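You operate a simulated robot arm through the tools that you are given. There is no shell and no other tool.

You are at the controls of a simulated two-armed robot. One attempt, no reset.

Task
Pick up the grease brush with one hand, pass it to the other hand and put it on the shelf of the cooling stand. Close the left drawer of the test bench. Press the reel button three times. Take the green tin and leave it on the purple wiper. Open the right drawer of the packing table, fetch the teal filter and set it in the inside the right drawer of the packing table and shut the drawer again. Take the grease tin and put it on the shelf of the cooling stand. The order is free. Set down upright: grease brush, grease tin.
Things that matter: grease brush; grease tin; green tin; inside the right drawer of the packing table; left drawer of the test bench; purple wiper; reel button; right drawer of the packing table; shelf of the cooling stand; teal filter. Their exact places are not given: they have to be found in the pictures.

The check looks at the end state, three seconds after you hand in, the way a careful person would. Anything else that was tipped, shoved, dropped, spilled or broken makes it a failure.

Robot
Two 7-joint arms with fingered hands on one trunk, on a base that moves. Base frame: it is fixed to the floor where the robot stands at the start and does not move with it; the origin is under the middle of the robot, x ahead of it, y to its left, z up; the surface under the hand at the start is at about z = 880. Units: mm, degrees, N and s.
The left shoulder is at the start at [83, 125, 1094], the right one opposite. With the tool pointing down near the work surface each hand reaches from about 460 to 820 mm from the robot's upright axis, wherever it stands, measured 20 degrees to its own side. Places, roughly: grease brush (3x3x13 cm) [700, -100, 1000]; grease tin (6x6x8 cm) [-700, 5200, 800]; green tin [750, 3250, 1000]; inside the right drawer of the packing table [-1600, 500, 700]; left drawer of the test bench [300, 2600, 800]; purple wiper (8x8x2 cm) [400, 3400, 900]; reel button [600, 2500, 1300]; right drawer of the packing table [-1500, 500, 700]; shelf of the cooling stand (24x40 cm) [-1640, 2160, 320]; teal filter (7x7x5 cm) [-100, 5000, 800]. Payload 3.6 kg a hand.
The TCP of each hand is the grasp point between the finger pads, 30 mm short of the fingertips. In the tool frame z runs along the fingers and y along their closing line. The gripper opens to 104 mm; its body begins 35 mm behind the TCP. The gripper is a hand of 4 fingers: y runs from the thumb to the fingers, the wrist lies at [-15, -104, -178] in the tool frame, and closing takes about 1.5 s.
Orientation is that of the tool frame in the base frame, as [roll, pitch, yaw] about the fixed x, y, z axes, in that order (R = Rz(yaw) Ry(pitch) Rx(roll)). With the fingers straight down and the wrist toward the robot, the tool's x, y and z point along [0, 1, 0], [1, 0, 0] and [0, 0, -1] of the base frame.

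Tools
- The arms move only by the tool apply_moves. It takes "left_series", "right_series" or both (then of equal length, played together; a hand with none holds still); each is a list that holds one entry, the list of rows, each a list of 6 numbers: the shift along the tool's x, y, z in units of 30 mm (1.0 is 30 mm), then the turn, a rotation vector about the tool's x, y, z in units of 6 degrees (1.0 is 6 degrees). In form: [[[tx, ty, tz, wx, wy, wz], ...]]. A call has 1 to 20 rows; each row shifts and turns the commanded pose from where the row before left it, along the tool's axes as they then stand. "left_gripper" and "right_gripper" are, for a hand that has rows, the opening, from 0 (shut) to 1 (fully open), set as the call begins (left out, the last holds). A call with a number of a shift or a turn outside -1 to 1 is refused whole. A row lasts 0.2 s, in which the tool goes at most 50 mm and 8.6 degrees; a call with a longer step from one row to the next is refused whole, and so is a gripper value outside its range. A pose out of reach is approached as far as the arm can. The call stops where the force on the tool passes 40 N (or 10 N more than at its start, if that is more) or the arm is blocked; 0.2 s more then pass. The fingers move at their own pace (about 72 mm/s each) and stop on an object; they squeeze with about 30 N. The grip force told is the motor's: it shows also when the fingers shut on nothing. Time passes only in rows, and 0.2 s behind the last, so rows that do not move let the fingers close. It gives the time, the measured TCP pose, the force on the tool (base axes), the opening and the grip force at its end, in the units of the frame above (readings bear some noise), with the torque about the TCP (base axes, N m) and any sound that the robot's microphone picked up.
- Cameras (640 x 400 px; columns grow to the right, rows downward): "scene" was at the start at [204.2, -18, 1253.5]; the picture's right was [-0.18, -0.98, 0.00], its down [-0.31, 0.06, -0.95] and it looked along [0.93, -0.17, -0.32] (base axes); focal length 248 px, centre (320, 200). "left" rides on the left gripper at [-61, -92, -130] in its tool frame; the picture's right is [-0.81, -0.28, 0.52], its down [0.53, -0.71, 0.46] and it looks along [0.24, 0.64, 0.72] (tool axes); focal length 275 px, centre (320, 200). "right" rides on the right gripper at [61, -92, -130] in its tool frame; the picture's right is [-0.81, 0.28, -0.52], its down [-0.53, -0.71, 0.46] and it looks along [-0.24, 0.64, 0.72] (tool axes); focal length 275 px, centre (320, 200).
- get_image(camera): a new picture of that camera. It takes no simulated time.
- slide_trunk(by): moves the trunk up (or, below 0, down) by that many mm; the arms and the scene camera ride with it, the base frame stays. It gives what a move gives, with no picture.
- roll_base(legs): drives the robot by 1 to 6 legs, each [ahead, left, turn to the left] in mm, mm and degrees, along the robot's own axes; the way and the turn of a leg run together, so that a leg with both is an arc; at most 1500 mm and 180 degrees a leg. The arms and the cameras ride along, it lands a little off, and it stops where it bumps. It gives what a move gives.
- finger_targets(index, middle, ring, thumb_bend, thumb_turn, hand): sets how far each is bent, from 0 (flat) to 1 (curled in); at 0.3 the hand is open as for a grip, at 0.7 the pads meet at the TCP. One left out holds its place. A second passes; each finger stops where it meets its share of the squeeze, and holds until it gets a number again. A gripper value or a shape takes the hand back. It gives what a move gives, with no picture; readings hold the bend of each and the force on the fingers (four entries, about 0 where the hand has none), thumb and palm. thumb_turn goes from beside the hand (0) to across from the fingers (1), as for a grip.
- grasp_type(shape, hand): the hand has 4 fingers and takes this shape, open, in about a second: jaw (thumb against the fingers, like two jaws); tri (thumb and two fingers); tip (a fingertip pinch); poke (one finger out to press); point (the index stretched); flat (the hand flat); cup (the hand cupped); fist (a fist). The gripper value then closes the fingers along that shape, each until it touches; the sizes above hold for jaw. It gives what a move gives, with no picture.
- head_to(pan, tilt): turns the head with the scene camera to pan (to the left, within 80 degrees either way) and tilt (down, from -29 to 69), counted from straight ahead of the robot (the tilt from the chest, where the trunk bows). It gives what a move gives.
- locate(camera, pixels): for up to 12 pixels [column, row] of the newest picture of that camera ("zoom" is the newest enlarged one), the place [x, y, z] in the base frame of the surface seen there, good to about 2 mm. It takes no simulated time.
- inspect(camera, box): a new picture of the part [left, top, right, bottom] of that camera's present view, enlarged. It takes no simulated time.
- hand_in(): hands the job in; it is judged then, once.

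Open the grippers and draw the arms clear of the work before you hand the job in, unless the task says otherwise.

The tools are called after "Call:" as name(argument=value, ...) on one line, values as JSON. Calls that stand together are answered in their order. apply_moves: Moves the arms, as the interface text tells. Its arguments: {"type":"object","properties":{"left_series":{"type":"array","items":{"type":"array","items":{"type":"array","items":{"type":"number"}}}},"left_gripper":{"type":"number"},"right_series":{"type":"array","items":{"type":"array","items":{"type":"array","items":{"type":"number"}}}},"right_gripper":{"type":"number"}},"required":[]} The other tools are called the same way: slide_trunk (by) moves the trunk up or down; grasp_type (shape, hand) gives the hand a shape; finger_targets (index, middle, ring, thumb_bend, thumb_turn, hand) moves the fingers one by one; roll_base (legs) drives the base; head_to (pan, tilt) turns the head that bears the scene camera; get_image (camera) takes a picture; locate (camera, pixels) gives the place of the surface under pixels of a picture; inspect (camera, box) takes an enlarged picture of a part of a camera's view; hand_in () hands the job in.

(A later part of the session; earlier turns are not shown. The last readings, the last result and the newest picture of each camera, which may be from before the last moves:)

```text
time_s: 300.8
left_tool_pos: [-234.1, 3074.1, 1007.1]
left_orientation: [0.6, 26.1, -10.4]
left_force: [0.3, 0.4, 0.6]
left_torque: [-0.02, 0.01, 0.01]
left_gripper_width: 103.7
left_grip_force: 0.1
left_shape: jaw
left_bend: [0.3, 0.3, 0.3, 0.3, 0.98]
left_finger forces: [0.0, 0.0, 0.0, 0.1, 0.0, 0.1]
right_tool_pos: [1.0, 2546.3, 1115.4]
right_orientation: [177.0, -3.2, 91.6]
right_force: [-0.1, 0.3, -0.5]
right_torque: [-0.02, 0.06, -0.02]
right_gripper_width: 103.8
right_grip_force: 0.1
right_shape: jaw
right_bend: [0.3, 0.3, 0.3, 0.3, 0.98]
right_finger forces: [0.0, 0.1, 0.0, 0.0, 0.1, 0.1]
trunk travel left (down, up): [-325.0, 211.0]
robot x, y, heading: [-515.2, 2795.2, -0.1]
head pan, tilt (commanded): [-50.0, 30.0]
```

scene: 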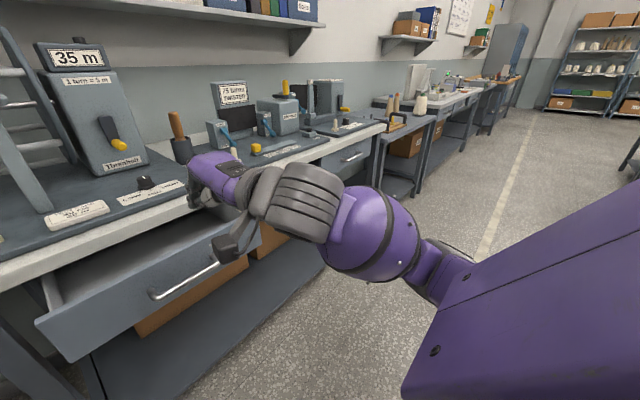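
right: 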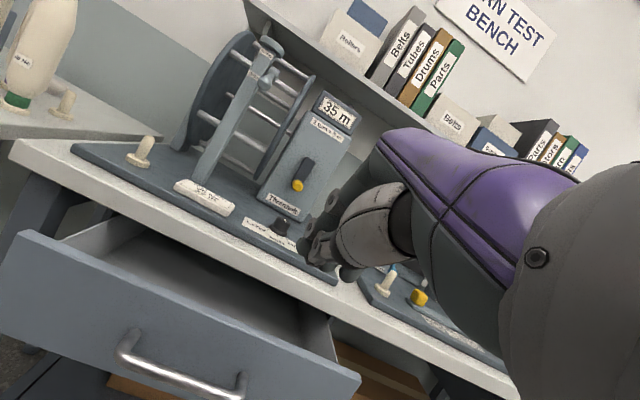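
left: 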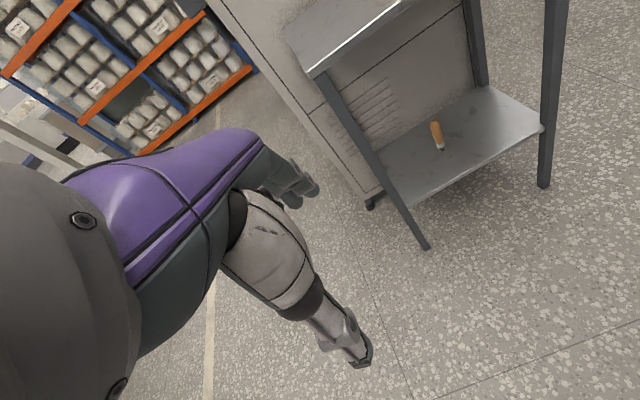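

Now I strafe right 545 mm so the left hand faces the drawer, and turn the left hand to point forward.

Call:
roll_base(legs=[[0, -545, 0]])

Call:
apply_moves(left_series=[[[0, 0, 0, 0, 1, 0], [0, 0, 0, 0, 1, 0], [0, 0, 0, 0, 1, 0], [0, 0, 0, 0, 1, 0], [0, 0, 0, 0, 1, 0], [0, 0, 0, 0, 1, 0], [0, 0, 0, 0, 1, 0], [0, 0, 0, 0, 1, 0], [0, 0, 0, 0, 1, 0], [0, 0, 0, 0, 1, 0], [0, 0, 0, 0, 0, 0]]], left_gripper=0)

Call:
head_to(pan=25, tilt=35)

Call:
get_image(camera="scene")

```text
time_s: 306.2
left_tool_pos: [-235.2, 2518.8, 1007.2]
left_orientation: [0.8, 26.2, -9.2]
left_force: [0.4, 0.4, 0.4]
left_torque: [-0.01, -0.02, 0.02]
left_gripper_width: 103.7
left_grip_force: 0.0
left_shape: jaw
left_bend: [0.3, 0.3, 0.3, 0.3, 0.98]
left_finger forces: [0.0, 0.0, 0.1, 0.0, 0.1, 0.1]
right_tool_pos: [9.7, 1996.0, 1116.1]
right_orientation: [177.1, -3.2, 92.4]
right_force: [0.7, 0.5, -0.4]
right_torque: [0.01, 0.03, 0.01]
right_gripper_width: 104.0
right_grip_force: 0.0
right_shape: jaw
right_bend: [0.3, 0.3, 0.3, 0.3, 0.98]
right_finger forces: [0.0, 0.0, 0.0, 0.0, 0.0, 0.0]
trunk travel left (down, up): [-325.0, 211.0]
robot x, y, heading: [-511.5, 2233.1, 0.6]
head pan, tilt (commanded): [-50.0, 30.0]
```

```text
time_s: 308.6
left_tool_pos: [-212.7, 2529.2, 883.6]
left_orientation: [16.0, 86.1, 5.7]
left_force: [-0.2, -0.1, -0.8]
left_torque: [-0.01, 0.02, 0.01]
left_gripper_width: 0.2
left_grip_force: 30.0
left_shape: jaw
left_bend: [0.7, 0.7, 0.7, 0.47, 1.0]
left_finger forces: [0.0, 0.1, 0.0, 0.0, 0.0, 0.1]
left hand out of reach, approached as far as the arm can: row 3, 4, 5, 6, 7, 8, 9, 10
right_tool_pos: [7.8, 1995.4, 1114.7]
right_orientation: [177.1, -3.2, 92.5]
right_force: [-0.9, -0.2, 0.1]
right_torque: [0.01, -0.04, -0.01]
right_gripper_width: 103.6
right_grip_force: 0.1
right_shape: jaw
right_bend: [0.3, 0.3, 0.3, 0.3, 0.98]
right_finger forces: [0.1, 0.0, 0.0, 0.0, 0.1, 0.1]
trunk travel left (down, up): [-325.0, 211.0]
robot x, y, heading: [-516.1, 2230.8, 0.9]
head pan, tilt (commanded): [-50.0, 30.0]
```

```text
time_s: 310.1
left_tool_pos: [-212.0, 2529.0, 883.8]
left_orientation: [15.0, 85.8, 4.8]
left_force: [0.1, 0.4, 0.2]
left_torque: [0.01, 0.01, 0.0]
left_gripper_width: 0.0
left_grip_force: 30.8
left_shape: jaw
left_bend: [0.7, 0.7, 0.7, 0.47, 1.0]
left_finger forces: [0.1, 0.0, 0.0, 0.1, 0.1, 0.0]
right_tool_pos: [9.6, 1994.9, 1115.9]
right_orientation: [177.1, -3.2, 92.4]
right_force: [-0.4, -0.2, 0.5]
right_torque: [0.0, -0.02, 0.0]
right_gripper_width: 103.7
right_grip_force: 0.1
right_shape: jaw
right_bend: [0.3, 0.3, 0.3, 0.3, 0.98]
right_finger forces: [0.0, 0.0, 0.0, 0.1, 0.1, 0.0]
trunk travel left (down, up): [-325.0, 211.0]
robot x, y, heading: [-513.1, 2234.4, 0.9]
head pan, tilt (commanded): [25.0, 35.0]
```

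```text
taken
```

scene: 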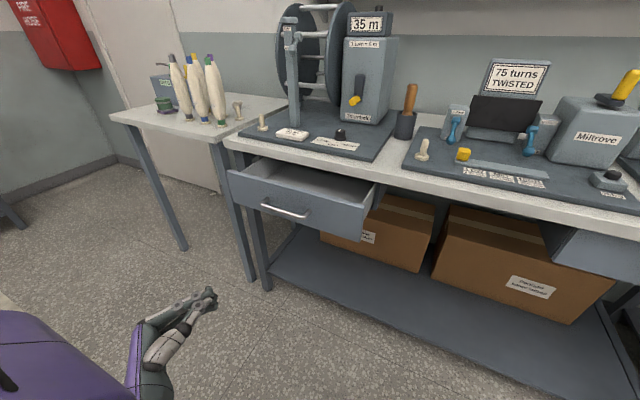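

The left hand points forward at (-212,2529,884). I drive closer and slightly right so it faces the drawer face beside the handle, then lower it to z≈822.

Call:
roll_base(legs=[[130, -60, -0.9]])

Call:
apply_moves(left_series=[[[0.68, -0.012, -0.046, 0, 0, 0], [0.68, -0.012, -0.046, 0, 0, 0], [0.68, -0.012, -0.046, 0, 0, 0], [0, 0, 0, 0, 0, 0]]])

Call:
get_image(camera="scene")

Call:
get_image(camera="left")

```text
time_s: 311.4
left_tool_pos: [-76.2, 2464.5, 884.2]
left_orientation: [16.0, 86.0, 4.7]
left_force: [0.8, -0.2, -0.5]
left_torque: [-0.01, 0.01, -0.01]
left_gripper_width: 0.0
left_grip_force: 30.0
left_shape: jaw
left_bend: [0.7, 0.7, 0.7, 0.47, 1.0]
left_finger forces: [0.1, 0.0, 0.0, 0.1, 0.0, 0.1]
right_tool_pos: [133.1, 1925.1, 1115.1]
right_orientation: [177.1, -3.3, 91.3]
right_force: [0.2, -0.4, 0.1]
right_torque: [0.0, 0.05, 0.04]
right_gripper_width: 103.4
right_grip_force: 0.1
right_shape: jaw
right_bend: [0.3, 0.3, 0.3, 0.3, 0.98]
right_finger forces: [0.0, 0.0, 0.1, 0.1, 0.0, 0.1]
trunk travel left (down, up): [-325.0, 211.0]
robot x, y, heading: [-385.6, 2172.0, -0.4]
head pan, tilt (commanded): [25.0, 35.0]
```

```text
time_s: 312.4
left_tool_pos: [-76.8, 2463.9, 822.6]
left_orientation: [14.6, 85.9, 3.2]
left_force: [-0.2, -1.2, 0.6]
left_torque: [-0.01, 0.02, 0.0]
left_gripper_width: 0.0
left_grip_force: 30.2
left_shape: jaw
left_bend: [0.7, 0.7, 0.7, 0.47, 1.0]
left_finger forces: [0.0, 0.0, 0.0, 0.0, 0.1, 0.1]
right_tool_pos: [132.6, 1926.3, 1115.6]
right_orientation: [177.1, -3.2, 91.2]
right_force: [0.7, 0.1, -0.5]
right_torque: [0.0, 0.0, -0.03]
right_gripper_width: 103.6
right_grip_force: 0.1
right_shape: jaw
right_bend: [0.3, 0.3, 0.3, 0.3, 0.98]
right_finger forces: [0.0, 0.1, 0.0, 0.0, 0.0, 0.1]
trunk travel left (down, up): [-325.0, 211.0]
robot x, y, heading: [-386.7, 2172.2, -0.4]
head pan, tilt (commanded): [25.0, 35.0]
```

```text
taken
```

scene: 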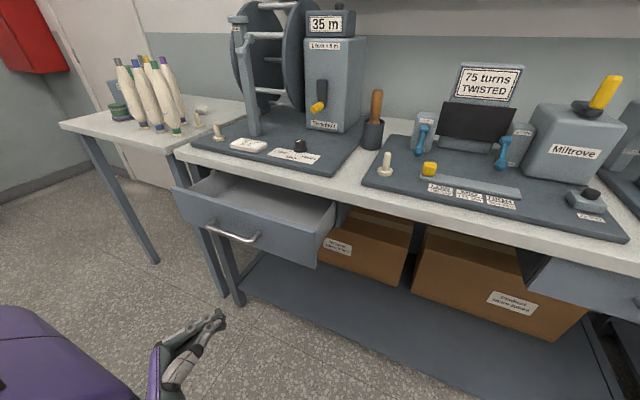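

```text
taken
```

left: 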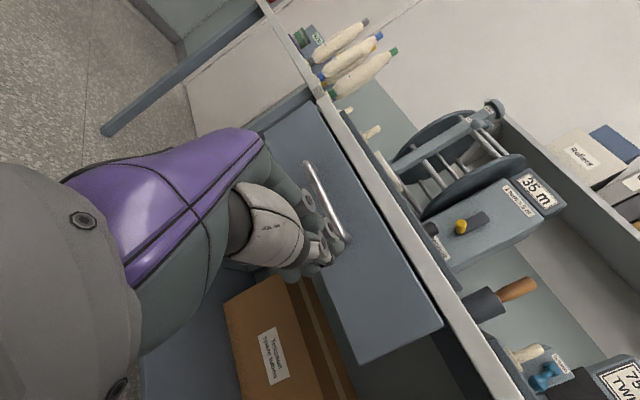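

The fingers aim at the face just right of the handle. I advance 190 mm to just before contact, then push in smaller steps watching the force.

Call:
apply_moves(left_series=[[[0.07, 0.173, 0.98, 0, 0, 0], [0.07, 0.173, 0.98, 0, 0, 0], [0.07, 0.173, 0.98, 0, 0, 0], [0.07, 0.173, 0.98, 0, 0, 0], [0.07, 0.173, 0.98, 0, 0, 0], [0.07, 0.173, 0.98, 0, 0, 0], [0, 0, 0, 0, 0, 0]]])

Call:
apply_moves(left_series=[[[0.035, 0.087, 0.49, 0, 0, 0], [0.035, 0.087, 0.49, 0, 0, 0], [0.035, 0.087, 0.49, 0, 0, 0], [0.035, 0.087, 0.49, 0, 0, 0], [0, 0, 0, 0, 0, 0]]])

Call:
get_image(camera="scene")

```text
time_s: 313.4
left_tool_pos: [44.3, 2471.1, 831.8]
left_orientation: [86.2, 80.5, 69.3]
left_force: [1.0, -0.2, 1.1]
left_torque: [0.0, -0.03, -0.01]
left_gripper_width: 0.1
left_grip_force: 30.5
left_shape: jaw
left_bend: [0.7, 0.7, 0.7, 0.47, 1.0]
left_finger forces: [0.0, 0.1, 0.0, 0.0, 0.0, 0.0]
right_tool_pos: [132.3, 1926.2, 1115.1]
right_orientation: [177.1, -3.2, 91.3]
right_force: [-0.4, -1.0, 0.3]
right_torque: [0.01, -0.02, 0.02]
right_gripper_width: 103.7
right_grip_force: 0.0
right_shape: jaw
right_bend: [0.3, 0.3, 0.3, 0.3, 0.98]
right_finger forces: [0.0, 0.1, 0.0, 0.1, 0.0, 0.0]
trunk travel left (down, up): [-325.0, 211.0]
robot x, y, heading: [-383.6, 2172.2, -0.5]
head pan, tilt (commanded): [25.0, 35.0]
stopped in row 5 (left hand): the arm was blocked; the commanded pose is now the measured one
```

```text
time_s: 314.6
left_tool_pos: [108.1, 2471.6, 838.9]
left_orientation: [85.6, 78.7, 68.4]
left_force: [0.2, 0.7, 0.6]
left_torque: [0.02, 0.0, 0.02]
left_gripper_width: 0.0
left_grip_force: 30.5
left_shape: jaw
left_bend: [0.7, 0.7, 0.7, 0.48, 1.0]
left_finger forces: [0.0, 0.1, 0.0, 0.0, 0.0, 0.0]
right_tool_pos: [132.6, 1927.3, 1115.2]
right_orientation: [177.0, -3.2, 91.3]
right_force: [-0.1, 0.5, -1.0]
right_torque: [-0.01, 0.03, 0.0]
right_gripper_width: 103.7
right_grip_force: 0.1
right_shape: jaw
right_bend: [0.3, 0.3, 0.3, 0.3, 0.98]
right_finger forces: [0.0, 0.1, 0.0, 0.1, 0.0, 0.1]
trunk travel left (down, up): [-325.0, 211.0]
robot x, y, heading: [-382.6, 2171.3, -0.4]
head pan, tilt (commanded): [25.0, 35.0]
```

```text
taken
```

scene: 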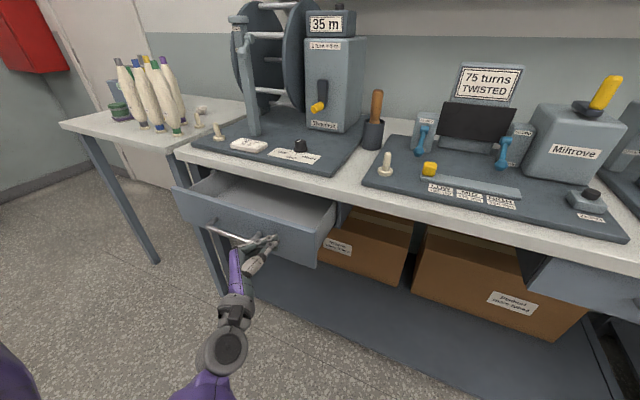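

The hand now is at (108,2472,839), about 25 mm from the face. I push on in 15 mm steps.

Call:
apply_moves(left_series=[[[0.036, 0.144, 0.477, 0, 0, 0], [0.036, 0.144, 0.477, 0, 0, 0], [0.036, 0.144, 0.477, 0, 0, 0], [0.036, 0.144, 0.477, 0, 0, 0], [0.036, 0.144, 0.477, 0, 0, 0], [0.036, 0.144, 0.477, 0, 0, 0], [0, 0, 0, 0, 0, 0]]])

Call:
get_image(camera="scene")

Call:
get_image(camera="left")

```text
time_s: 316.2
left_tool_pos: [191.8, 2464.4, 827.8]
left_orientation: [86.6, 80.4, 69.7]
left_force: [-0.8, 0.3, 0.1]
left_torque: [-0.03, -0.03, 0.01]
left_gripper_width: 0.0
left_grip_force: 29.7
left_shape: jaw
left_bend: [0.7, 0.7, 0.7, 0.48, 1.0]
left_finger forces: [0.0, 0.1, 0.1, 0.1, 0.1, 0.0]
right_tool_pos: [133.7, 1925.8, 1114.8]
right_orientation: [177.0, -3.2, 91.3]
right_force: [0.3, -0.4, 0.5]
right_torque: [-0.01, 0.01, 0.02]
right_gripper_width: 103.8
right_grip_force: 0.1
right_shape: jaw
right_bend: [0.3, 0.3, 0.3, 0.3, 0.98]
right_finger forces: [0.0, 0.0, 0.0, 0.1, 0.1, 0.0]
trunk travel left (down, up): [-325.0, 211.0]
robot x, y, heading: [-387.5, 2174.4, -0.3]
head pan, tilt (commanded): [25.0, 35.0]
```

```text
taken
```

scene: 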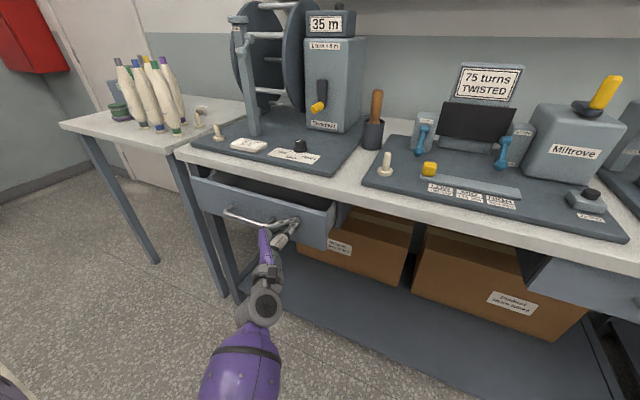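

```text
taken
```

left: 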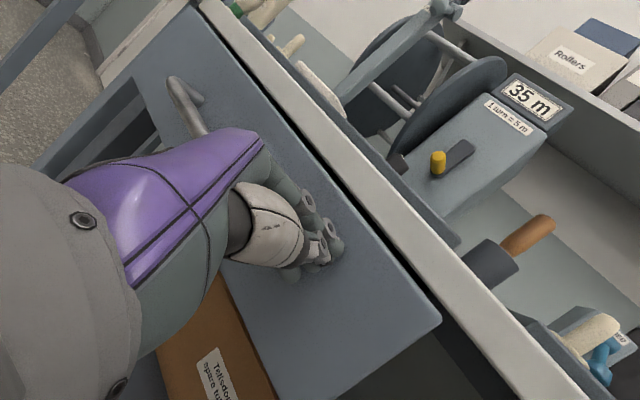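

The drawer slides easily (face now about x≈222). I keep pushing 75 mm, then the last bit gently.

Call:
apply_moves(left_series=[[[0.036, 0.144, 0.477, 0, 0, 0], [0.036, 0.144, 0.477, 0, 0, 0], [0.036, 0.144, 0.477, 0, 0, 0], [0.036, 0.144, 0.477, 0, 0, 0], [0.036, 0.144, 0.477, 0, 0, 0], [0, 0, 0, 0, 0, 0]]])

Call:
apply_moves(left_series=[[[0.014, 0.058, 0.19, 0, 0, 0], [0.014, 0.058, 0.19, 0, 0, 0], [0.014, 0.058, 0.19, 0, 0, 0], [0, 0, 0, 0, 0, 0]]])

Call:
get_image(camera="scene")

Call:
locate(camera="scene", pixels=[[200, 195], [320, 215], [215, 190], [315, 230], [225, 215], [240, 220], [200, 185]])

```text
time_s: 317.6
left_tool_pos: [268.3, 2464.8, 827.6]
left_orientation: [86.3, 80.5, 69.4]
left_force: [-0.4, 0.0, 0.3]
left_torque: [0.01, 0.03, 0.02]
left_gripper_width: 0.0
left_grip_force: 30.1
left_shape: jaw
left_bend: [0.7, 0.7, 0.7, 0.48, 1.0]
left_finger forces: [0.0, 0.0, 0.0, 0.1, 0.1, 0.0]
right_tool_pos: [131.4, 1925.6, 1115.2]
right_orientation: [177.1, -3.2, 91.3]
right_force: [0.1, -0.3, 0.6]
right_torque: [0.06, -0.02, 0.01]
right_gripper_width: 103.6
right_grip_force: 0.1
right_shape: jaw
right_bend: [0.3, 0.3, 0.3, 0.3, 0.98]
right_finger forces: [0.0, 0.0, 0.0, 0.0, 0.0, 0.1]
trunk travel left (down, up): [-325.0, 211.0]
robot x, y, heading: [-385.6, 2175.2, -0.3]
head pan, tilt (commanded): [25.0, 35.0]
```

```text
time_s: 318.5
left_tool_pos: [278.1, 2467.9, 827.9]
left_orientation: [85.1, 80.4, 68.8]
left_force: [-25.0, -3.1, 5.7]
left_torque: [-0.03, -0.19, -0.26]
left_gripper_width: 0.0
left_grip_force: 29.1
left_shape: jaw
left_bend: [0.7, 0.7, 0.7, 0.47, 1.0]
left_finger forces: [0.0, 0.0, 0.0, 0.1, 0.0, 0.1]
right_tool_pos: [128.8, 1927.2, 1117.4]
right_orientation: [176.9, -3.3, 91.5]
right_force: [-0.1, -0.4, -0.2]
right_torque: [0.02, -0.02, 0.0]
right_gripper_width: 103.8
right_grip_force: 0.1
right_shape: jaw
right_bend: [0.3, 0.3, 0.3, 0.3, 0.98]
right_finger forces: [0.0, 0.1, 0.0, 0.0, 0.1, 0.0]
trunk travel left (down, up): [-325.0, 211.0]
robot x, y, heading: [-387.8, 2174.8, 0.0]
head pan, tilt (commanded): [25.0, 35.0]
stopped in row 4 (left hand): the force on the tool passed its limit at 41 N (the readings are from after the stop); the commanded pose is now the measured one
```

```text
taken
```

scene: 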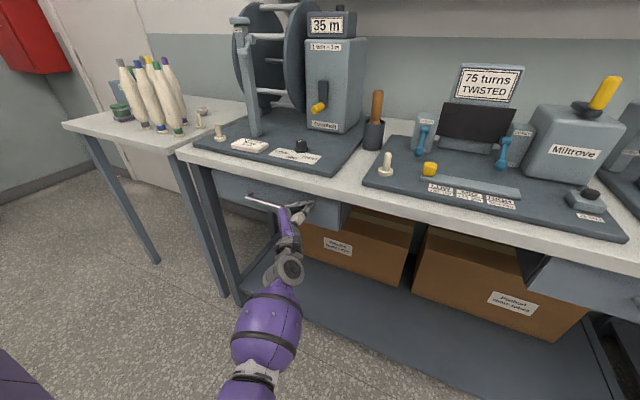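

```text
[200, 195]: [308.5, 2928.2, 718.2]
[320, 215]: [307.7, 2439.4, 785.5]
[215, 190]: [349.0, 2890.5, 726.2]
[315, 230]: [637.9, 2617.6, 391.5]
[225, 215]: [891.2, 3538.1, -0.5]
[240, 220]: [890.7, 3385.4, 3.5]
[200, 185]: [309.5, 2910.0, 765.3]
```

The drawer is shut: its face is at x≈307.7 like its neighbour, and the push met the stop. I withdraw the left hand straight back.

Call:
apply_moves(left_series=[[[-0.07, -0.28, -0.95, 0, 0, 0], [-0.07, -0.28, -0.95, 0, 0, 0], [-0.07, -0.28, -0.95, 0, 0, 0], [-0.07, -0.28, -0.95, 0, 0, 0], [-0.07, -0.28, -0.95, 0, 0, 0], [-0.07, -0.28, -0.95, 0, 0, 0], [-0.07, -0.28, -0.95, 0, 0, 0], [-0.07, -0.28, -0.95, 0, 0, 0], [0, 0, 0, 0, 0, 0]]], left_gripper=0.5)

Call:
head_to(pan=25, tilt=30)

Call:
get_image(camera="scene")

```text
time_s: 320.4
left_tool_pos: [93.1, 2468.3, 901.2]
left_orientation: [46.9, 73.3, 31.4]
left_force: [0.1, -0.4, 0.1]
left_torque: [0.01, 0.0, -0.03]
left_gripper_width: 51.9
left_grip_force: 0.0
left_shape: jaw
left_bend: [0.74, 0.45, 0.41, 0.7, 1.0]
left_finger forces: [0.0, 0.1, 0.0, 0.1, 0.1, 0.0]
right_tool_pos: [133.1, 1927.5, 1115.3]
right_orientation: [177.2, -3.2, 91.4]
right_force: [-0.9, 0.7, 0.3]
right_torque: [-0.01, 0.03, -0.03]
right_gripper_width: 103.8
right_grip_force: 0.0
right_shape: jaw
right_bend: [0.3, 0.3, 0.3, 0.3, 0.98]
right_finger forces: [0.1, 0.1, 0.0, 0.0, 0.0, 0.1]
trunk travel left (down, up): [-325.0, 211.0]
robot x, y, heading: [-387.5, 2175.8, -0.6]
head pan, tilt (commanded): [25.0, 35.0]
stopped in row 9 (left hand): the arm was blocked; the commanded pose is now the measured one
```

```text
time_s: 321.0
left_tool_pos: [93.2, 2468.5, 901.9]
left_orientation: [47.2, 73.2, 31.6]
left_force: [-0.1, -0.3, 0.0]
left_torque: [0.0, 0.01, 0.0]
left_gripper_width: 51.8
left_grip_force: 0.0
left_shape: jaw
left_bend: [0.74, 0.45, 0.41, 0.7, 1.0]
left_finger forces: [0.1, 0.0, 0.1, 0.0, 0.0, 0.0]
right_tool_pos: [132.7, 1927.8, 1114.6]
right_orientation: [177.1, -3.2, 91.4]
right_force: [0.6, 0.0, -0.9]
right_torque: [0.02, 0.0, -0.05]
right_gripper_width: 103.7
right_grip_force: 0.0
right_shape: jaw
right_bend: [0.3, 0.3, 0.3, 0.3, 0.98]
right_finger forces: [0.0, 0.1, 0.1, 0.2, 0.0, 0.0]
trunk travel left (down, up): [-325.0, 211.0]
robot x, y, heading: [-390.1, 2169.0, -0.7]
head pan, tilt (commanded): [25.0, 30.0]
```

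```text
taken
```

scene: 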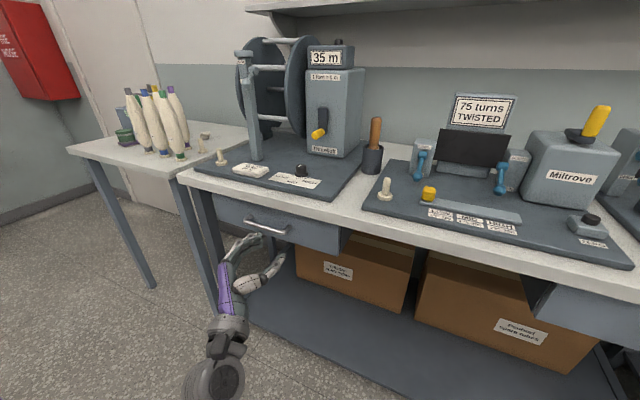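

The drawer is shut and the left hand is clear, though its elbow brushed the robot's own leg. I raise the left hand up and left, then fold it upward.

Call:
apply_moves(left_series=[[[-0.857, 0.843, 0, 0, 0, 0], [-0.857, 0.843, 0, 0, 0, 0], [-0.857, 0.843, 0, 0, 0, 0], [-0.857, 0.843, 0, 0, 0, 0], [-0.857, 0.843, 0, 0, 0, 0], [0, 0, 0, 0, 0, 0]]], left_gripper=1)

Call:
apply_moves(left_series=[[[0, 0, 0, 0, -1, 0], [0, 0, 0, 0, -1, 0], [0, 0, 0, 0, -1, 0], [0, 0, 0, 0, -1, 0], [0, 0, 0, 0, -1, 0], [0, 0, 0, 0, -1, 0], [0, 0, 0, 0, -1, 0], [0, 0, 0, 0, -1, 0], [0, 0, 0, 0, 0, 0]]])

Call:
get_image(camera="scene")

```text
time_s: 322.4
left_tool_pos: [92.2, 2568.3, 1051.1]
left_orientation: [47.2, 73.3, 31.6]
left_force: [-0.1, 0.4, 0.1]
left_torque: [-0.03, 0.0, 0.0]
left_gripper_width: 103.8
left_grip_force: 0.1
left_shape: jaw
left_bend: [0.3, 0.3, 0.3, 0.3, 0.98]
left_finger forces: [0.0, 0.0, 0.0, 0.1, 0.1, 0.0]
right_tool_pos: [131.5, 1926.9, 1115.5]
right_orientation: [177.1, -3.2, 91.3]
right_force: [0.5, 0.4, -0.6]
right_torque: [0.0, 0.02, 0.01]
right_gripper_width: 103.9
right_grip_force: 0.0
right_shape: jaw
right_bend: [0.3, 0.3, 0.3, 0.3, 0.98]
right_finger forces: [0.0, 0.0, 0.0, 0.1, 0.0, 0.1]
trunk travel left (down, up): [-325.0, 211.0]
robot x, y, heading: [-387.3, 2174.2, -0.2]
head pan, tilt (commanded): [25.0, 30.0]
```

```text
time_s: 324.4
left_tool_pos: [92.4, 2569.1, 1051.7]
left_orientation: [14.1, 29.7, -7.3]
left_force: [0.4, 0.5, -0.5]
left_torque: [0.02, 0.0, 0.0]
left_gripper_width: 103.8
left_grip_force: 0.0
left_shape: jaw
left_bend: [0.3, 0.3, 0.3, 0.3, 0.98]
left_finger forces: [0.0, 0.0, 0.0, 0.0, 0.0, 0.1]
right_tool_pos: [131.6, 1927.1, 1115.2]
right_orientation: [177.1, -3.2, 91.4]
right_force: [-0.7, -0.3, 0.8]
right_torque: [0.03, 0.04, -0.03]
right_gripper_width: 103.6
right_grip_force: 0.1
right_shape: jaw
right_bend: [0.3, 0.3, 0.3, 0.3, 0.98]
right_finger forces: [0.0, 0.0, 0.0, 0.1, 0.1, 0.1]
trunk travel left (down, up): [-325.0, 211.0]
robot x, y, heading: [-387.2, 2175.4, -0.3]
head pan, tilt (commanded): [25.0, 30.0]
```

```text
taken
```

scene: 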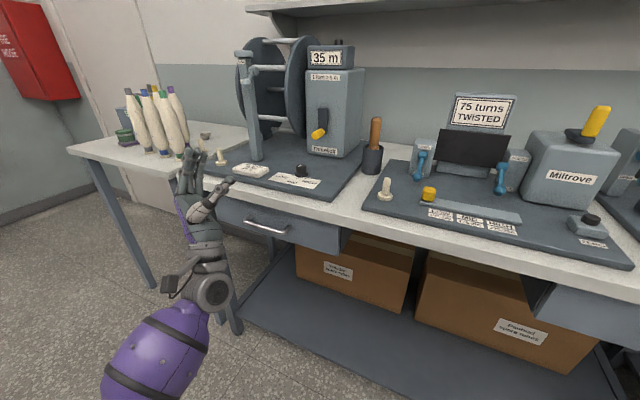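

I draw the left hand further back toward the body.

Call:
apply_moves(left_series=[[[-0.86, -0.243, -0.446, 0, 0, 0], [-0.86, -0.243, -0.446, 0, 0, 0], [-0.86, -0.243, -0.446, 0, 0, 0], [-0.86, -0.243, -0.446, 0, 0, 0], [-0.86, -0.243, -0.446, 0, 0, 0], [-0.86, -0.243, -0.446, 0, 0, 0], [-0.86, -0.243, -0.446, 0, 0, 0], [0, 0, 0, 0, 0, 0]]])

Call:
head_to(pan=40, tilt=45)

Call:
get_image(camera="scene")

```text
time_s: 326.2
left_tool_pos: [-118.3, 2567.1, 1050.9]
left_orientation: [14.1, 29.8, -7.0]
left_force: [0.2, 0.0, -0.2]
left_torque: [0.01, -0.01, -0.02]
left_gripper_width: 103.5
left_grip_force: 0.1
left_shape: jaw
left_bend: [0.3, 0.3, 0.3, 0.3, 0.98]
left_finger forces: [0.0, 0.1, 0.0, 0.0, 0.0, 0.0]
right_tool_pos: [132.4, 1927.5, 1115.8]
right_orientation: [177.1, -3.2, 91.4]
right_force: [-0.5, -0.6, -0.3]
right_torque: [0.01, 0.05, -0.02]
right_gripper_width: 103.7
right_grip_force: 0.1
right_shape: jaw
right_bend: [0.3, 0.3, 0.3, 0.3, 0.98]
right_finger forces: [0.0, 0.0, 0.1, 0.1, 0.0, 0.0]
trunk travel left (down, up): [-325.0, 211.0]
robot x, y, heading: [-383.3, 2171.5, -0.4]
head pan, tilt (commanded): [25.0, 30.0]
```

```text
time_s: 327.0
left_tool_pos: [-116.8, 2566.7, 1050.9]
left_orientation: [14.1, 29.8, -7.2]
left_force: [-0.4, 0.0, 0.9]
left_torque: [0.02, 0.01, 0.02]
left_gripper_width: 103.7
left_grip_force: 0.1
left_shape: jaw
left_bend: [0.3, 0.3, 0.3, 0.3, 0.98]
left_finger forces: [0.0, 0.0, 0.1, 0.0, 0.1, 0.1]
right_tool_pos: [131.8, 1926.4, 1114.5]
right_orientation: [177.1, -3.1, 91.3]
right_force: [0.9, -0.9, 0.0]
right_torque: [0.0, -0.01, -0.01]
right_gripper_width: 103.6
right_grip_force: 0.0
right_shape: jaw
right_bend: [0.3, 0.3, 0.3, 0.3, 0.98]
right_finger forces: [0.0, 0.0, 0.0, 0.1, 0.0, 0.0]
trunk travel left (down, up): [-325.0, 211.0]
robot x, y, heading: [-386.0, 2174.6, -0.1]
head pan, tilt (commanded): [40.0, 45.0]
```

```text
taken
```

scene: 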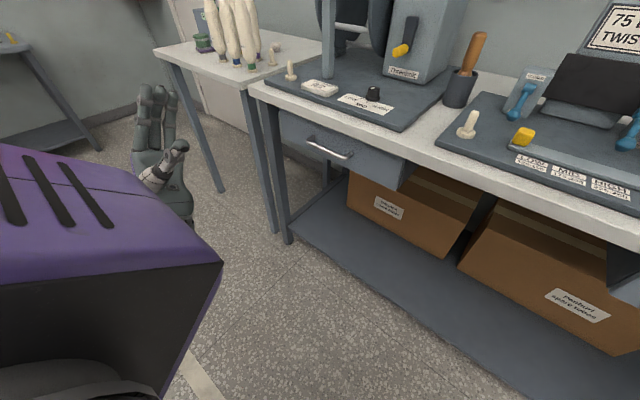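

The left hand is tucked at F≈270. Now I shape the right hand to "poke" and raise the trunk for the reel button.

Call:
grasp_type(hand="right", shape="poke")

Call:
slide_trunk(by=205)

Call:
get_image(camera="right")

Call:
head_to(pan=-25, tilt=10)

Call:
get_image(camera="scene")

```text
time_s: 327.9
left_tool_pos: [-118.7, 2567.8, 1050.1]
left_orientation: [14.0, 29.8, -7.3]
left_force: [0.3, -0.1, 0.4]
left_torque: [-0.01, -0.01, 0.0]
left_gripper_width: 103.6
left_grip_force: 0.0
left_shape: jaw
left_bend: [0.3, 0.3, 0.3, 0.3, 0.98]
left_finger forces: [0.0, 0.1, 0.1, 0.0, 0.0, 0.1]
right_tool_pos: [131.6, 1927.3, 1115.1]
right_orientation: [177.0, -3.2, 91.4]
right_force: [0.1, -0.1, 0.5]
right_torque: [-0.03, 0.0, -0.02]
right_gripper_width: 0.0
right_grip_force: 0.0
right_shape: poke
right_bend: [0.7, 0.7, 0.99, 1.0, 1.0]
right_finger forces: [0.1, 0.0, 0.0, 0.0, 0.0, 0.1]
trunk travel left (down, up): [-325.0, 211.0]
robot x, y, heading: [-387.9, 2173.8, -0.0]
head pan, tilt (commanded): [40.0, 45.0]
```

```text
time_s: 330.1
left_tool_pos: [-117.4, 2569.1, 1256.8]
left_orientation: [14.0, 29.8, -7.3]
left_force: [-0.1, 0.4, 0.8]
left_torque: [0.0, -0.02, -0.03]
left_gripper_width: 103.8
left_grip_force: 0.1
left_shape: jaw
left_bend: [0.3, 0.3, 0.3, 0.3, 0.98]
left_finger forces: [0.1, 0.0, 0.0, 0.0, 0.1, 0.1]
right_tool_pos: [132.8, 1927.0, 1320.4]
right_orientation: [177.2, -3.2, 91.4]
right_force: [0.0, 0.2, 0.8]
right_torque: [-0.01, 0.0, -0.01]
right_gripper_width: 0.1
right_grip_force: 0.0
right_shape: poke
right_bend: [0.7, 0.7, 0.99, 1.0, 1.0]
right_finger forces: [0.1, 0.1, 0.0, 0.0, 0.0, 0.0]
trunk travel left (down, up): [-530.0, 6.0]
robot x, y, heading: [-389.1, 2176.5, -0.6]
head pan, tilt (commanded): [40.0, 45.0]
```

```text
taken
```

right: 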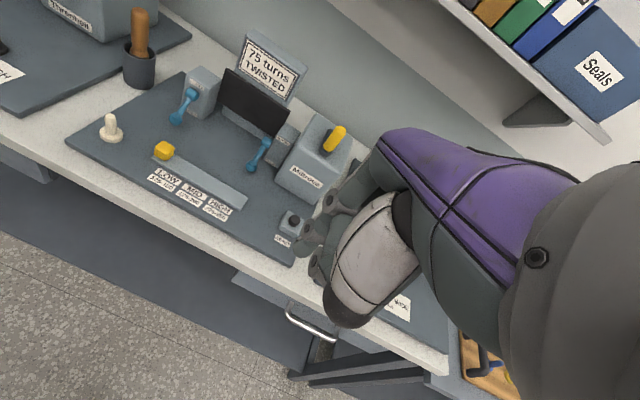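

```text
time_s: 331.5
left_tool_pos: [-118.6, 2567.8, 1255.7]
left_orientation: [14.1, 29.8, -7.3]
left_force: [0.0, -0.1, -0.4]
left_torque: [-0.01, 0.0, -0.01]
left_gripper_width: 104.0
left_grip_force: 0.0
left_shape: jaw
left_bend: [0.3, 0.3, 0.3, 0.3, 0.98]
left_finger forces: [0.0, 0.0, 0.1, 0.0, 0.0, 0.1]
right_tool_pos: [132.5, 1925.9, 1321.4]
right_orientation: [177.0, -3.3, 91.4]
right_force: [0.3, -0.2, -0.3]
right_torque: [0.0, -0.03, -0.02]
right_gripper_width: 0.0
right_grip_force: 0.2
right_shape: poke
right_bend: [0.7, 0.7, 0.99, 1.0, 1.0]
right_finger forces: [0.0, 0.0, 0.0, 0.0, 0.0, 0.0]
trunk travel left (down, up): [-530.0, 6.0]
robot x, y, heading: [-387.6, 2173.2, -0.2]
head pan, tilt (commanded): [-25.0, 10.0]
```

```text
taken
```

scene: 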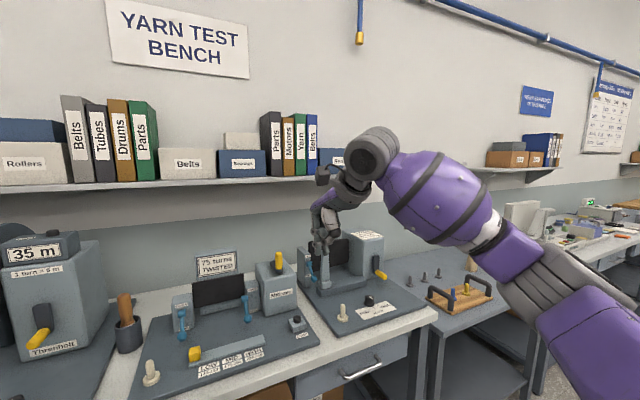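

In the "poke" shape index and middle point down. I zoom in to see where the fingertip lies relative to the TCP.

Call:
inspect(camera="scene", box=[270, 150, 400, 310])

Call:
locate(camera="zoom", pixels=[[332, 345], [332, 335], [318, 340], [345, 335], [330, 310], [300, 250], [330, 260], [360, 260]])

```text
2.50 times, centred on (335, 230) of scene
```

zoom: 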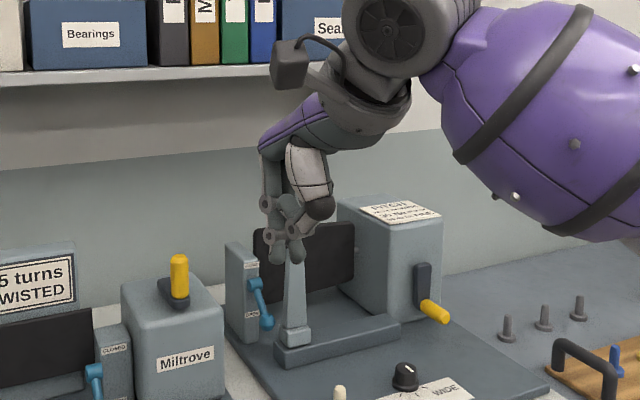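

```text
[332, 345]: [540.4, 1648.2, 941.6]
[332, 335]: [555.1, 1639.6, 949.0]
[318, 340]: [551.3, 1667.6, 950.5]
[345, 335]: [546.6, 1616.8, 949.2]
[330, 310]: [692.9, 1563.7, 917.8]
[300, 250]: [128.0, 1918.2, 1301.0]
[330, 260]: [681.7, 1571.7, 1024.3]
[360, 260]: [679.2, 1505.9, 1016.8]
```

I locate the two fingertip ends precisely.

Call:
locate(camera="zoom", pixels=[[275, 245], [275, 255], [277, 260], [297, 255], [298, 262], [270, 235], [297, 240], [283, 215], [310, 215]])

```text
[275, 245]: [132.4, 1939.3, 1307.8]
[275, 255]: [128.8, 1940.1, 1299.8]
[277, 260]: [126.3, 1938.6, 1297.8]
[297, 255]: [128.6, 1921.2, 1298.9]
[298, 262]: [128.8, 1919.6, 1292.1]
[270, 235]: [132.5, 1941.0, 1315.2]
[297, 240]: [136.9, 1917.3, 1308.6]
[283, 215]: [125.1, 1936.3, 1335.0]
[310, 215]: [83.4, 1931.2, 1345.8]
```

I curl the middle finger away so only the index presses, and check the wall shelf's front edge for clearance.

Call:
finger_targets(hand="right", middle=1.0)

Call:
locate(camera="scene", pixels=[[150, 185], [60, 188], [250, 181], [40, 245], [60, 232], [20, 255]])

Call:
inspect(camera="scene", box=[270, 150, 400, 310])

```text
time_s: 332.5
left_tool_pos: [-118.2, 2569.2, 1256.1]
left_orientation: [14.1, 29.8, -7.2]
left_force: [-0.3, -0.2, -0.1]
left_torque: [-0.02, 0.0, -0.01]
left_gripper_width: 103.9
left_grip_force: 0.1
left_shape: jaw
left_bend: [0.3, 0.3, 0.3, 0.3, 0.98]
left_finger forces: [0.0, 0.0, 0.0, 0.0, 0.0, 0.0]
right_tool_pos: [132.2, 1927.8, 1319.9]
right_orientation: [177.1, -3.3, 91.3]
right_force: [-0.3, 0.1, -0.9]
right_torque: [-0.03, -0.01, 0.05]
right_gripper_width: 29.6
right_grip_force: 0.1
right_shape: fingers
right_bend: [0.7, 1.0, 0.99, 1.0, 1.0]
right_finger forces: [0.0, 0.0, 0.1, 0.1, 0.0, 0.1]
trunk travel left (down, up): [-530.0, 6.0]
robot x, y, heading: [-382.7, 2171.9, -0.2]
head pan, tilt (commanded): [-25.0, 10.0]
```

```text
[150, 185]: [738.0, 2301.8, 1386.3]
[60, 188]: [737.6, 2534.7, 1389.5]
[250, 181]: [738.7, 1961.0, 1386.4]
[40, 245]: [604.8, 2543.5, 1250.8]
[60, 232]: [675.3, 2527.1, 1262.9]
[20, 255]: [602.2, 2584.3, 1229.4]
```

```text
2.50 times, centred on (335, 230) of scene
```

zoom: 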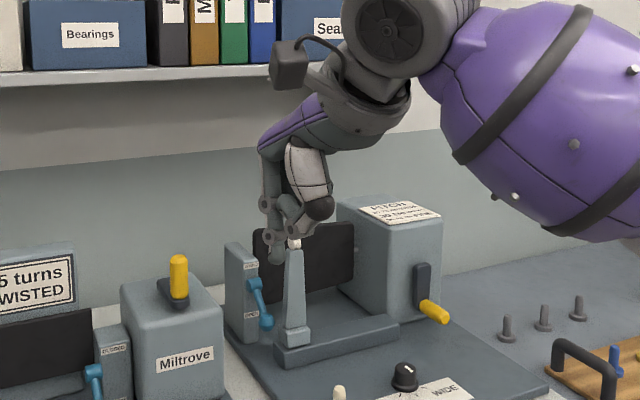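

The shelf edge is at x=738, z≈1386. I bring the right hand 95 mm inward and pitch it 30° forward so the knuckles stay clear of the shelf.

Call:
apply_moves(right_series=[[[0.8, 0, -0.2, 0, 0, 0], [0.8, 0, -0.2, 0, 0, 0], [0.8, 0, -0.2, 0, 0, 0], [0.8, 0, -0.2, 0, 0, 0], [0, 0, 0, -1, 0, 0], [0, 0, 0, -1, 0, 0], [0, 0, 0, -1, 0, 0], [0, 0, 0, -1, 0, 0], [0, 0, 0, 0, 0, 0]]])

Call:
get_image(camera="scene")

```text
time_s: 334.5
left_tool_pos: [-118.0, 2568.8, 1256.0]
left_orientation: [14.1, 29.8, -7.2]
left_force: [0.0, 0.0, 0.3]
left_torque: [0.01, -0.02, -0.02]
left_gripper_width: 103.7
left_grip_force: 0.0
left_shape: jaw
left_bend: [0.3, 0.3, 0.3, 0.3, 0.98]
left_finger forces: [0.0, 0.0, 0.0, 0.0, 0.0, 0.1]
right_tool_pos: [128.3, 2022.0, 1351.0]
right_orientation: [153.0, -3.2, 91.3]
right_force: [0.1, 1.2, 0.0]
right_torque: [-0.01, 0.0, -0.01]
right_gripper_width: 29.8
right_grip_force: 0.1
right_shape: fingers
right_bend: [0.7, 1.0, 0.99, 1.0, 1.0]
right_finger forces: [0.0, 0.0, 0.1, 0.1, 0.1, 0.1]
trunk travel left (down, up): [-530.0, 6.0]
robot x, y, heading: [-389.6, 2174.5, -0.3]
head pan, tilt (commanded): [-25.0, 10.0]
```

```text
taken
```

scene: 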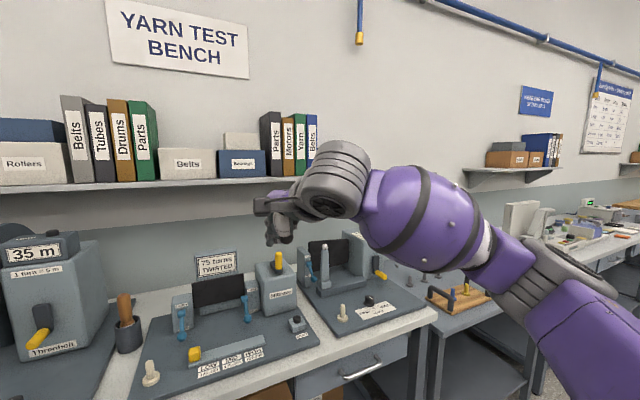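

The hand is pitched 27° without trouble. I strafe left to line the index up with the button and move forward partway.

Call:
roll_base(legs=[[0, 497, 0.3], [330, 0, 0]])

Call:
head_to(pan=-10, tilt=15)

Call:
get_image(camera="scene")

Call:
get_image(camera="right")

```text
time_s: 341.2
left_tool_pos: [219.0, 3069.2, 1255.2]
left_orientation: [14.0, 29.8, -7.1]
left_force: [-0.2, 0.3, 0.5]
left_torque: [0.0, -0.01, -0.01]
left_gripper_width: 103.8
left_grip_force: 0.0
left_shape: jaw
left_bend: [0.3, 0.3, 0.3, 0.3, 0.98]
left_finger forces: [0.0, 0.1, 0.0, 0.1, 0.0, 0.0]
right_tool_pos: [464.8, 2523.1, 1350.8]
right_orientation: [153.0, -3.2, 91.4]
right_force: [0.5, 0.1, 0.1]
right_torque: [-0.02, 0.02, -0.01]
right_gripper_width: 30.0
right_grip_force: 0.2
right_shape: fingers
right_bend: [0.7, 1.0, 0.99, 1.0, 1.0]
right_finger forces: [0.0, 0.0, 0.0, 0.0, 0.0, 0.1]
trunk travel left (down, up): [-530.0, 6.0]
robot x, y, heading: [-47.4, 2675.1, 0.1]
head pan, tilt (commanded): [-25.0, 10.0]
```

```text
time_s: 341.9
left_tool_pos: [218.0, 3069.9, 1255.3]
left_orientation: [14.0, 29.7, -7.2]
left_force: [-1.1, -0.7, 0.0]
left_torque: [-0.01, -0.03, 0.0]
left_gripper_width: 104.1
left_grip_force: 0.0
left_shape: jaw
left_bend: [0.3, 0.3, 0.3, 0.3, 0.98]
left_finger forces: [0.1, 0.0, 0.0, 0.0, 0.0, 0.1]
right_tool_pos: [465.2, 2524.3, 1350.6]
right_orientation: [153.0, -3.2, 91.5]
right_force: [-0.1, -0.2, 0.2]
right_torque: [0.0, 0.02, -0.01]
right_gripper_width: 29.9
right_grip_force: 0.1
right_shape: fingers
right_bend: [0.7, 1.0, 0.99, 1.0, 1.0]
right_finger forces: [0.0, 0.0, 0.0, 0.1, 0.1, 0.0]
trunk travel left (down, up): [-530.0, 6.0]
robot x, y, heading: [-49.9, 2671.5, -0.2]
head pan, tilt (commanded): [-10.0, 15.0]
```

```text
taken
```

scene: 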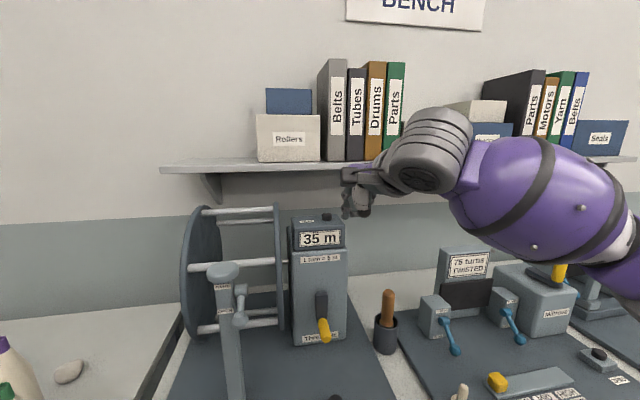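

```text
taken
```

right: 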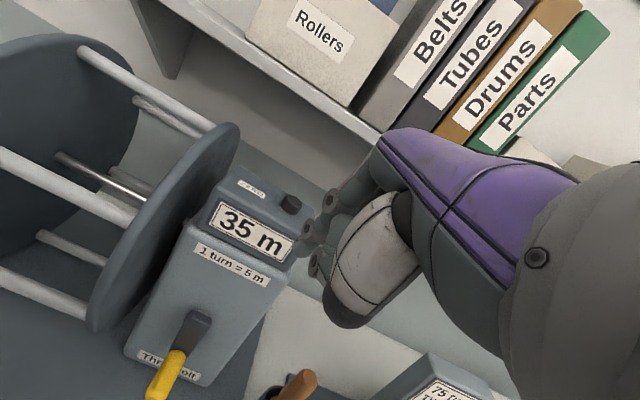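

The button shows at (326,216) in the scene and (291,203) in the right camera. I locate it and the fingertip accurately.

Call:
inspect(camera="scene", box=[280, 160, 400, 250])

Call:
locate(camera="zoom", pixels=[[235, 245], [250, 238], [262, 245], [248, 255], [250, 232], [236, 250], [262, 252], [355, 210], [400, 180], [390, 200], [350, 220], [385, 210]])

Call:
inspect(camera="right", box=[220, 150, 370, 280])

Call:
locate(camera="right", pixels=[[291, 203], [285, 200], [297, 203], [290, 197], [292, 210], [250, 188], [283, 212], [225, 180]])

```text
4.44 times, centred on (340, 205) of scene
```

zoom: 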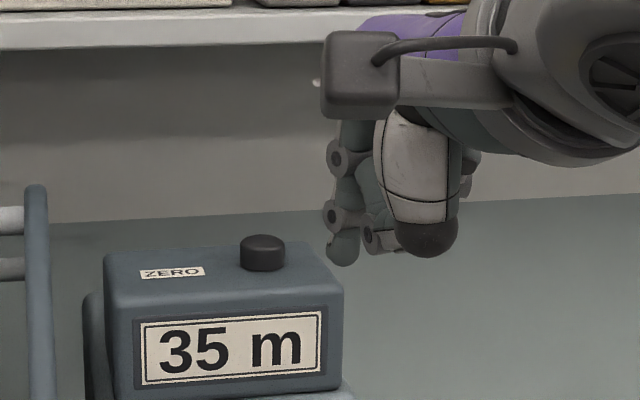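

```text
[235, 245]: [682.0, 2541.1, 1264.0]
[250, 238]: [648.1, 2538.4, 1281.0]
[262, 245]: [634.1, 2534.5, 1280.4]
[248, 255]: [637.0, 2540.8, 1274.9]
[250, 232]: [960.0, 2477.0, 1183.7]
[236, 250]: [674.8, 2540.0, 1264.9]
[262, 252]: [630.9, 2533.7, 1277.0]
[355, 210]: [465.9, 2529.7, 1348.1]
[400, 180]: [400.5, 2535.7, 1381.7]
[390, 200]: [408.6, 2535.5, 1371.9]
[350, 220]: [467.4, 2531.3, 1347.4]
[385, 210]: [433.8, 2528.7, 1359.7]
```

```text
3.08 times, centred on (295, 215) of right
```

zoom: 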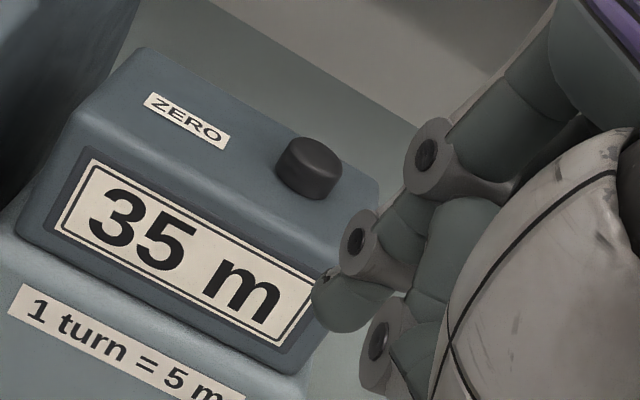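

```text
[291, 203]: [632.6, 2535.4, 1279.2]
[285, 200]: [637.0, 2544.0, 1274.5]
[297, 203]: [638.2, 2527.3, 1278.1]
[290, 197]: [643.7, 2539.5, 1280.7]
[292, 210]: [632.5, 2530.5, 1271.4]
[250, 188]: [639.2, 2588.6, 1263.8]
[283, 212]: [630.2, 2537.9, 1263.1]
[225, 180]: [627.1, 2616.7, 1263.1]
```

The button (labelled ZERO beside it) has its top centre at ≈(641.5,2534,1281), radius ~10. I locate the index fingertip now.

Call:
inspect(camera="scene", box=[320, 175, 390, 235])

Call:
locate(camera="zoom", pixels=[[220, 300], [225, 320], [215, 280], [235, 310], [210, 250], [240, 290], [225, 335]])

```text
6.67 times, centred on (355, 205) of scene
```

zoom: 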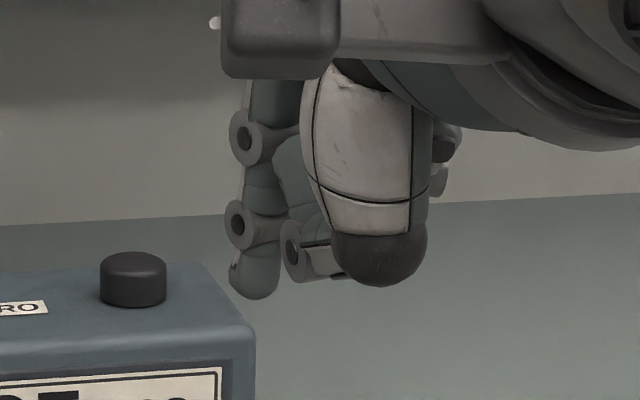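

```text
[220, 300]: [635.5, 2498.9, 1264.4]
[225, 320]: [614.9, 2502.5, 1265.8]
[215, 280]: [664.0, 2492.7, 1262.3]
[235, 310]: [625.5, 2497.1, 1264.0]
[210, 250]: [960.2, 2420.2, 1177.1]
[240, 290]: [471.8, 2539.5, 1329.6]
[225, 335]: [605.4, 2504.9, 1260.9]
```

The index tip is at about (475,2537,1326). I drive 80 mm forward, then move the hand forward over the button, 40 mm above it.

Call:
roll_base(legs=[[80, 0, 0.2]])

Call:
apply_moves(right_series=[[[-0.02, 0.63, 0.32, 0, 0, 0], [-0.02, 0.63, 0.32, 0, 0, 0], [-0.02, 0.63, 0.32, 0, 0, 0], [-0.02, 0.63, 0.32, 0, 0, 0], [0, 0, 0, 0, 0, 0]]])

Call:
get_image(camera="scene")

Call:
inspect(camera="scene", box=[280, 160, 400, 250])

Call:
get_image(camera="right")

```text
time_s: 343.0
left_tool_pos: [297.3, 3070.0, 1254.8]
left_orientation: [14.1, 29.8, -7.0]
left_force: [0.3, 0.1, 0.0]
left_torque: [0.0, -0.06, -0.01]
left_gripper_width: 103.8
left_grip_force: 0.1
left_shape: jaw
left_bend: [0.3, 0.3, 0.3, 0.3, 0.98]
left_finger forces: [0.1, 0.0, 0.0, 0.0, 0.1, 0.0]
right_tool_pos: [547.1, 2526.2, 1350.5]
right_orientation: [153.1, -3.3, 91.8]
right_force: [-0.3, -0.7, 0.0]
right_torque: [0.02, 0.02, 0.0]
right_gripper_width: 29.7
right_grip_force: 0.2
right_shape: fingers
right_bend: [0.7, 1.0, 0.99, 1.0, 1.0]
right_finger forces: [0.1, 0.1, 0.0, 0.1, 0.0, 0.1]
trunk travel left (down, up): [-530.0, 6.0]
robot x, y, heading: [27.9, 2668.7, -0.1]
head pan, tilt (commanded): [-10.0, 15.0]
```

```text
time_s: 344.2
left_tool_pos: [296.7, 3069.7, 1255.4]
left_orientation: [14.1, 29.8, -6.9]
left_force: [0.2, 0.2, 0.4]
left_torque: [-0.01, 0.0, 0.0]
left_gripper_width: 103.8
left_grip_force: 0.0
left_shape: jaw
left_bend: [0.3, 0.3, 0.3, 0.3, 0.98]
left_finger forces: [0.1, 0.0, 0.0, 0.0, 0.1, 0.1]
right_tool_pos: [632.4, 2525.1, 1350.3]
right_orientation: [153.1, -3.2, 91.8]
right_force: [-0.3, -0.4, 0.3]
right_torque: [-0.02, 0.02, 0.0]
right_gripper_width: 30.1
right_grip_force: 0.0
right_shape: fingers
right_bend: [0.7, 1.0, 0.99, 1.0, 1.0]
right_finger forces: [0.0, 0.0, 0.1, 0.0, 0.1, 0.0]
trunk travel left (down, up): [-530.0, 6.0]
robot x, y, heading: [34.4, 2673.2, 0.2]
head pan, tilt (commanded): [-10.0, 15.0]
```

```text
taken
```

scene: 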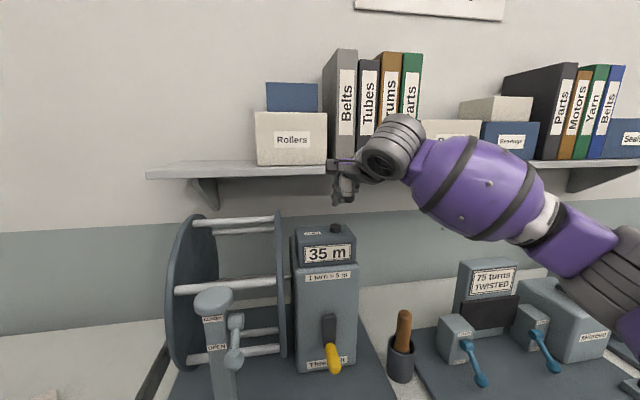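

```text
4.44 times, centred on (340, 205) of scene
```

zoom: 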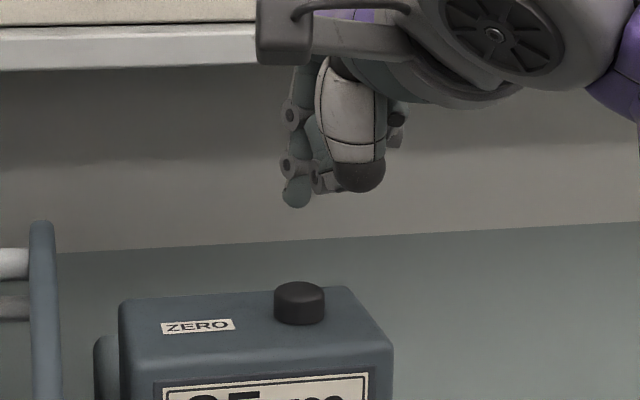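

```text
taken
```

right: 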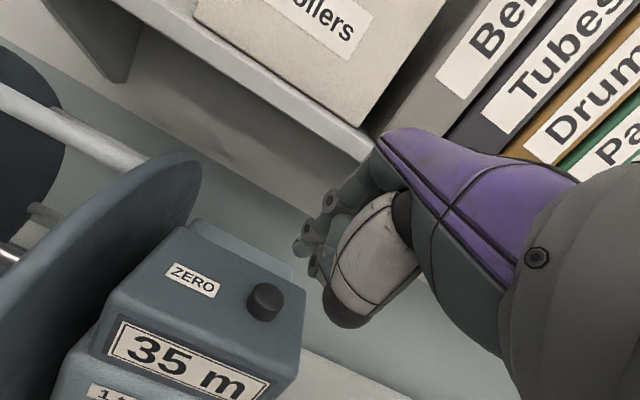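

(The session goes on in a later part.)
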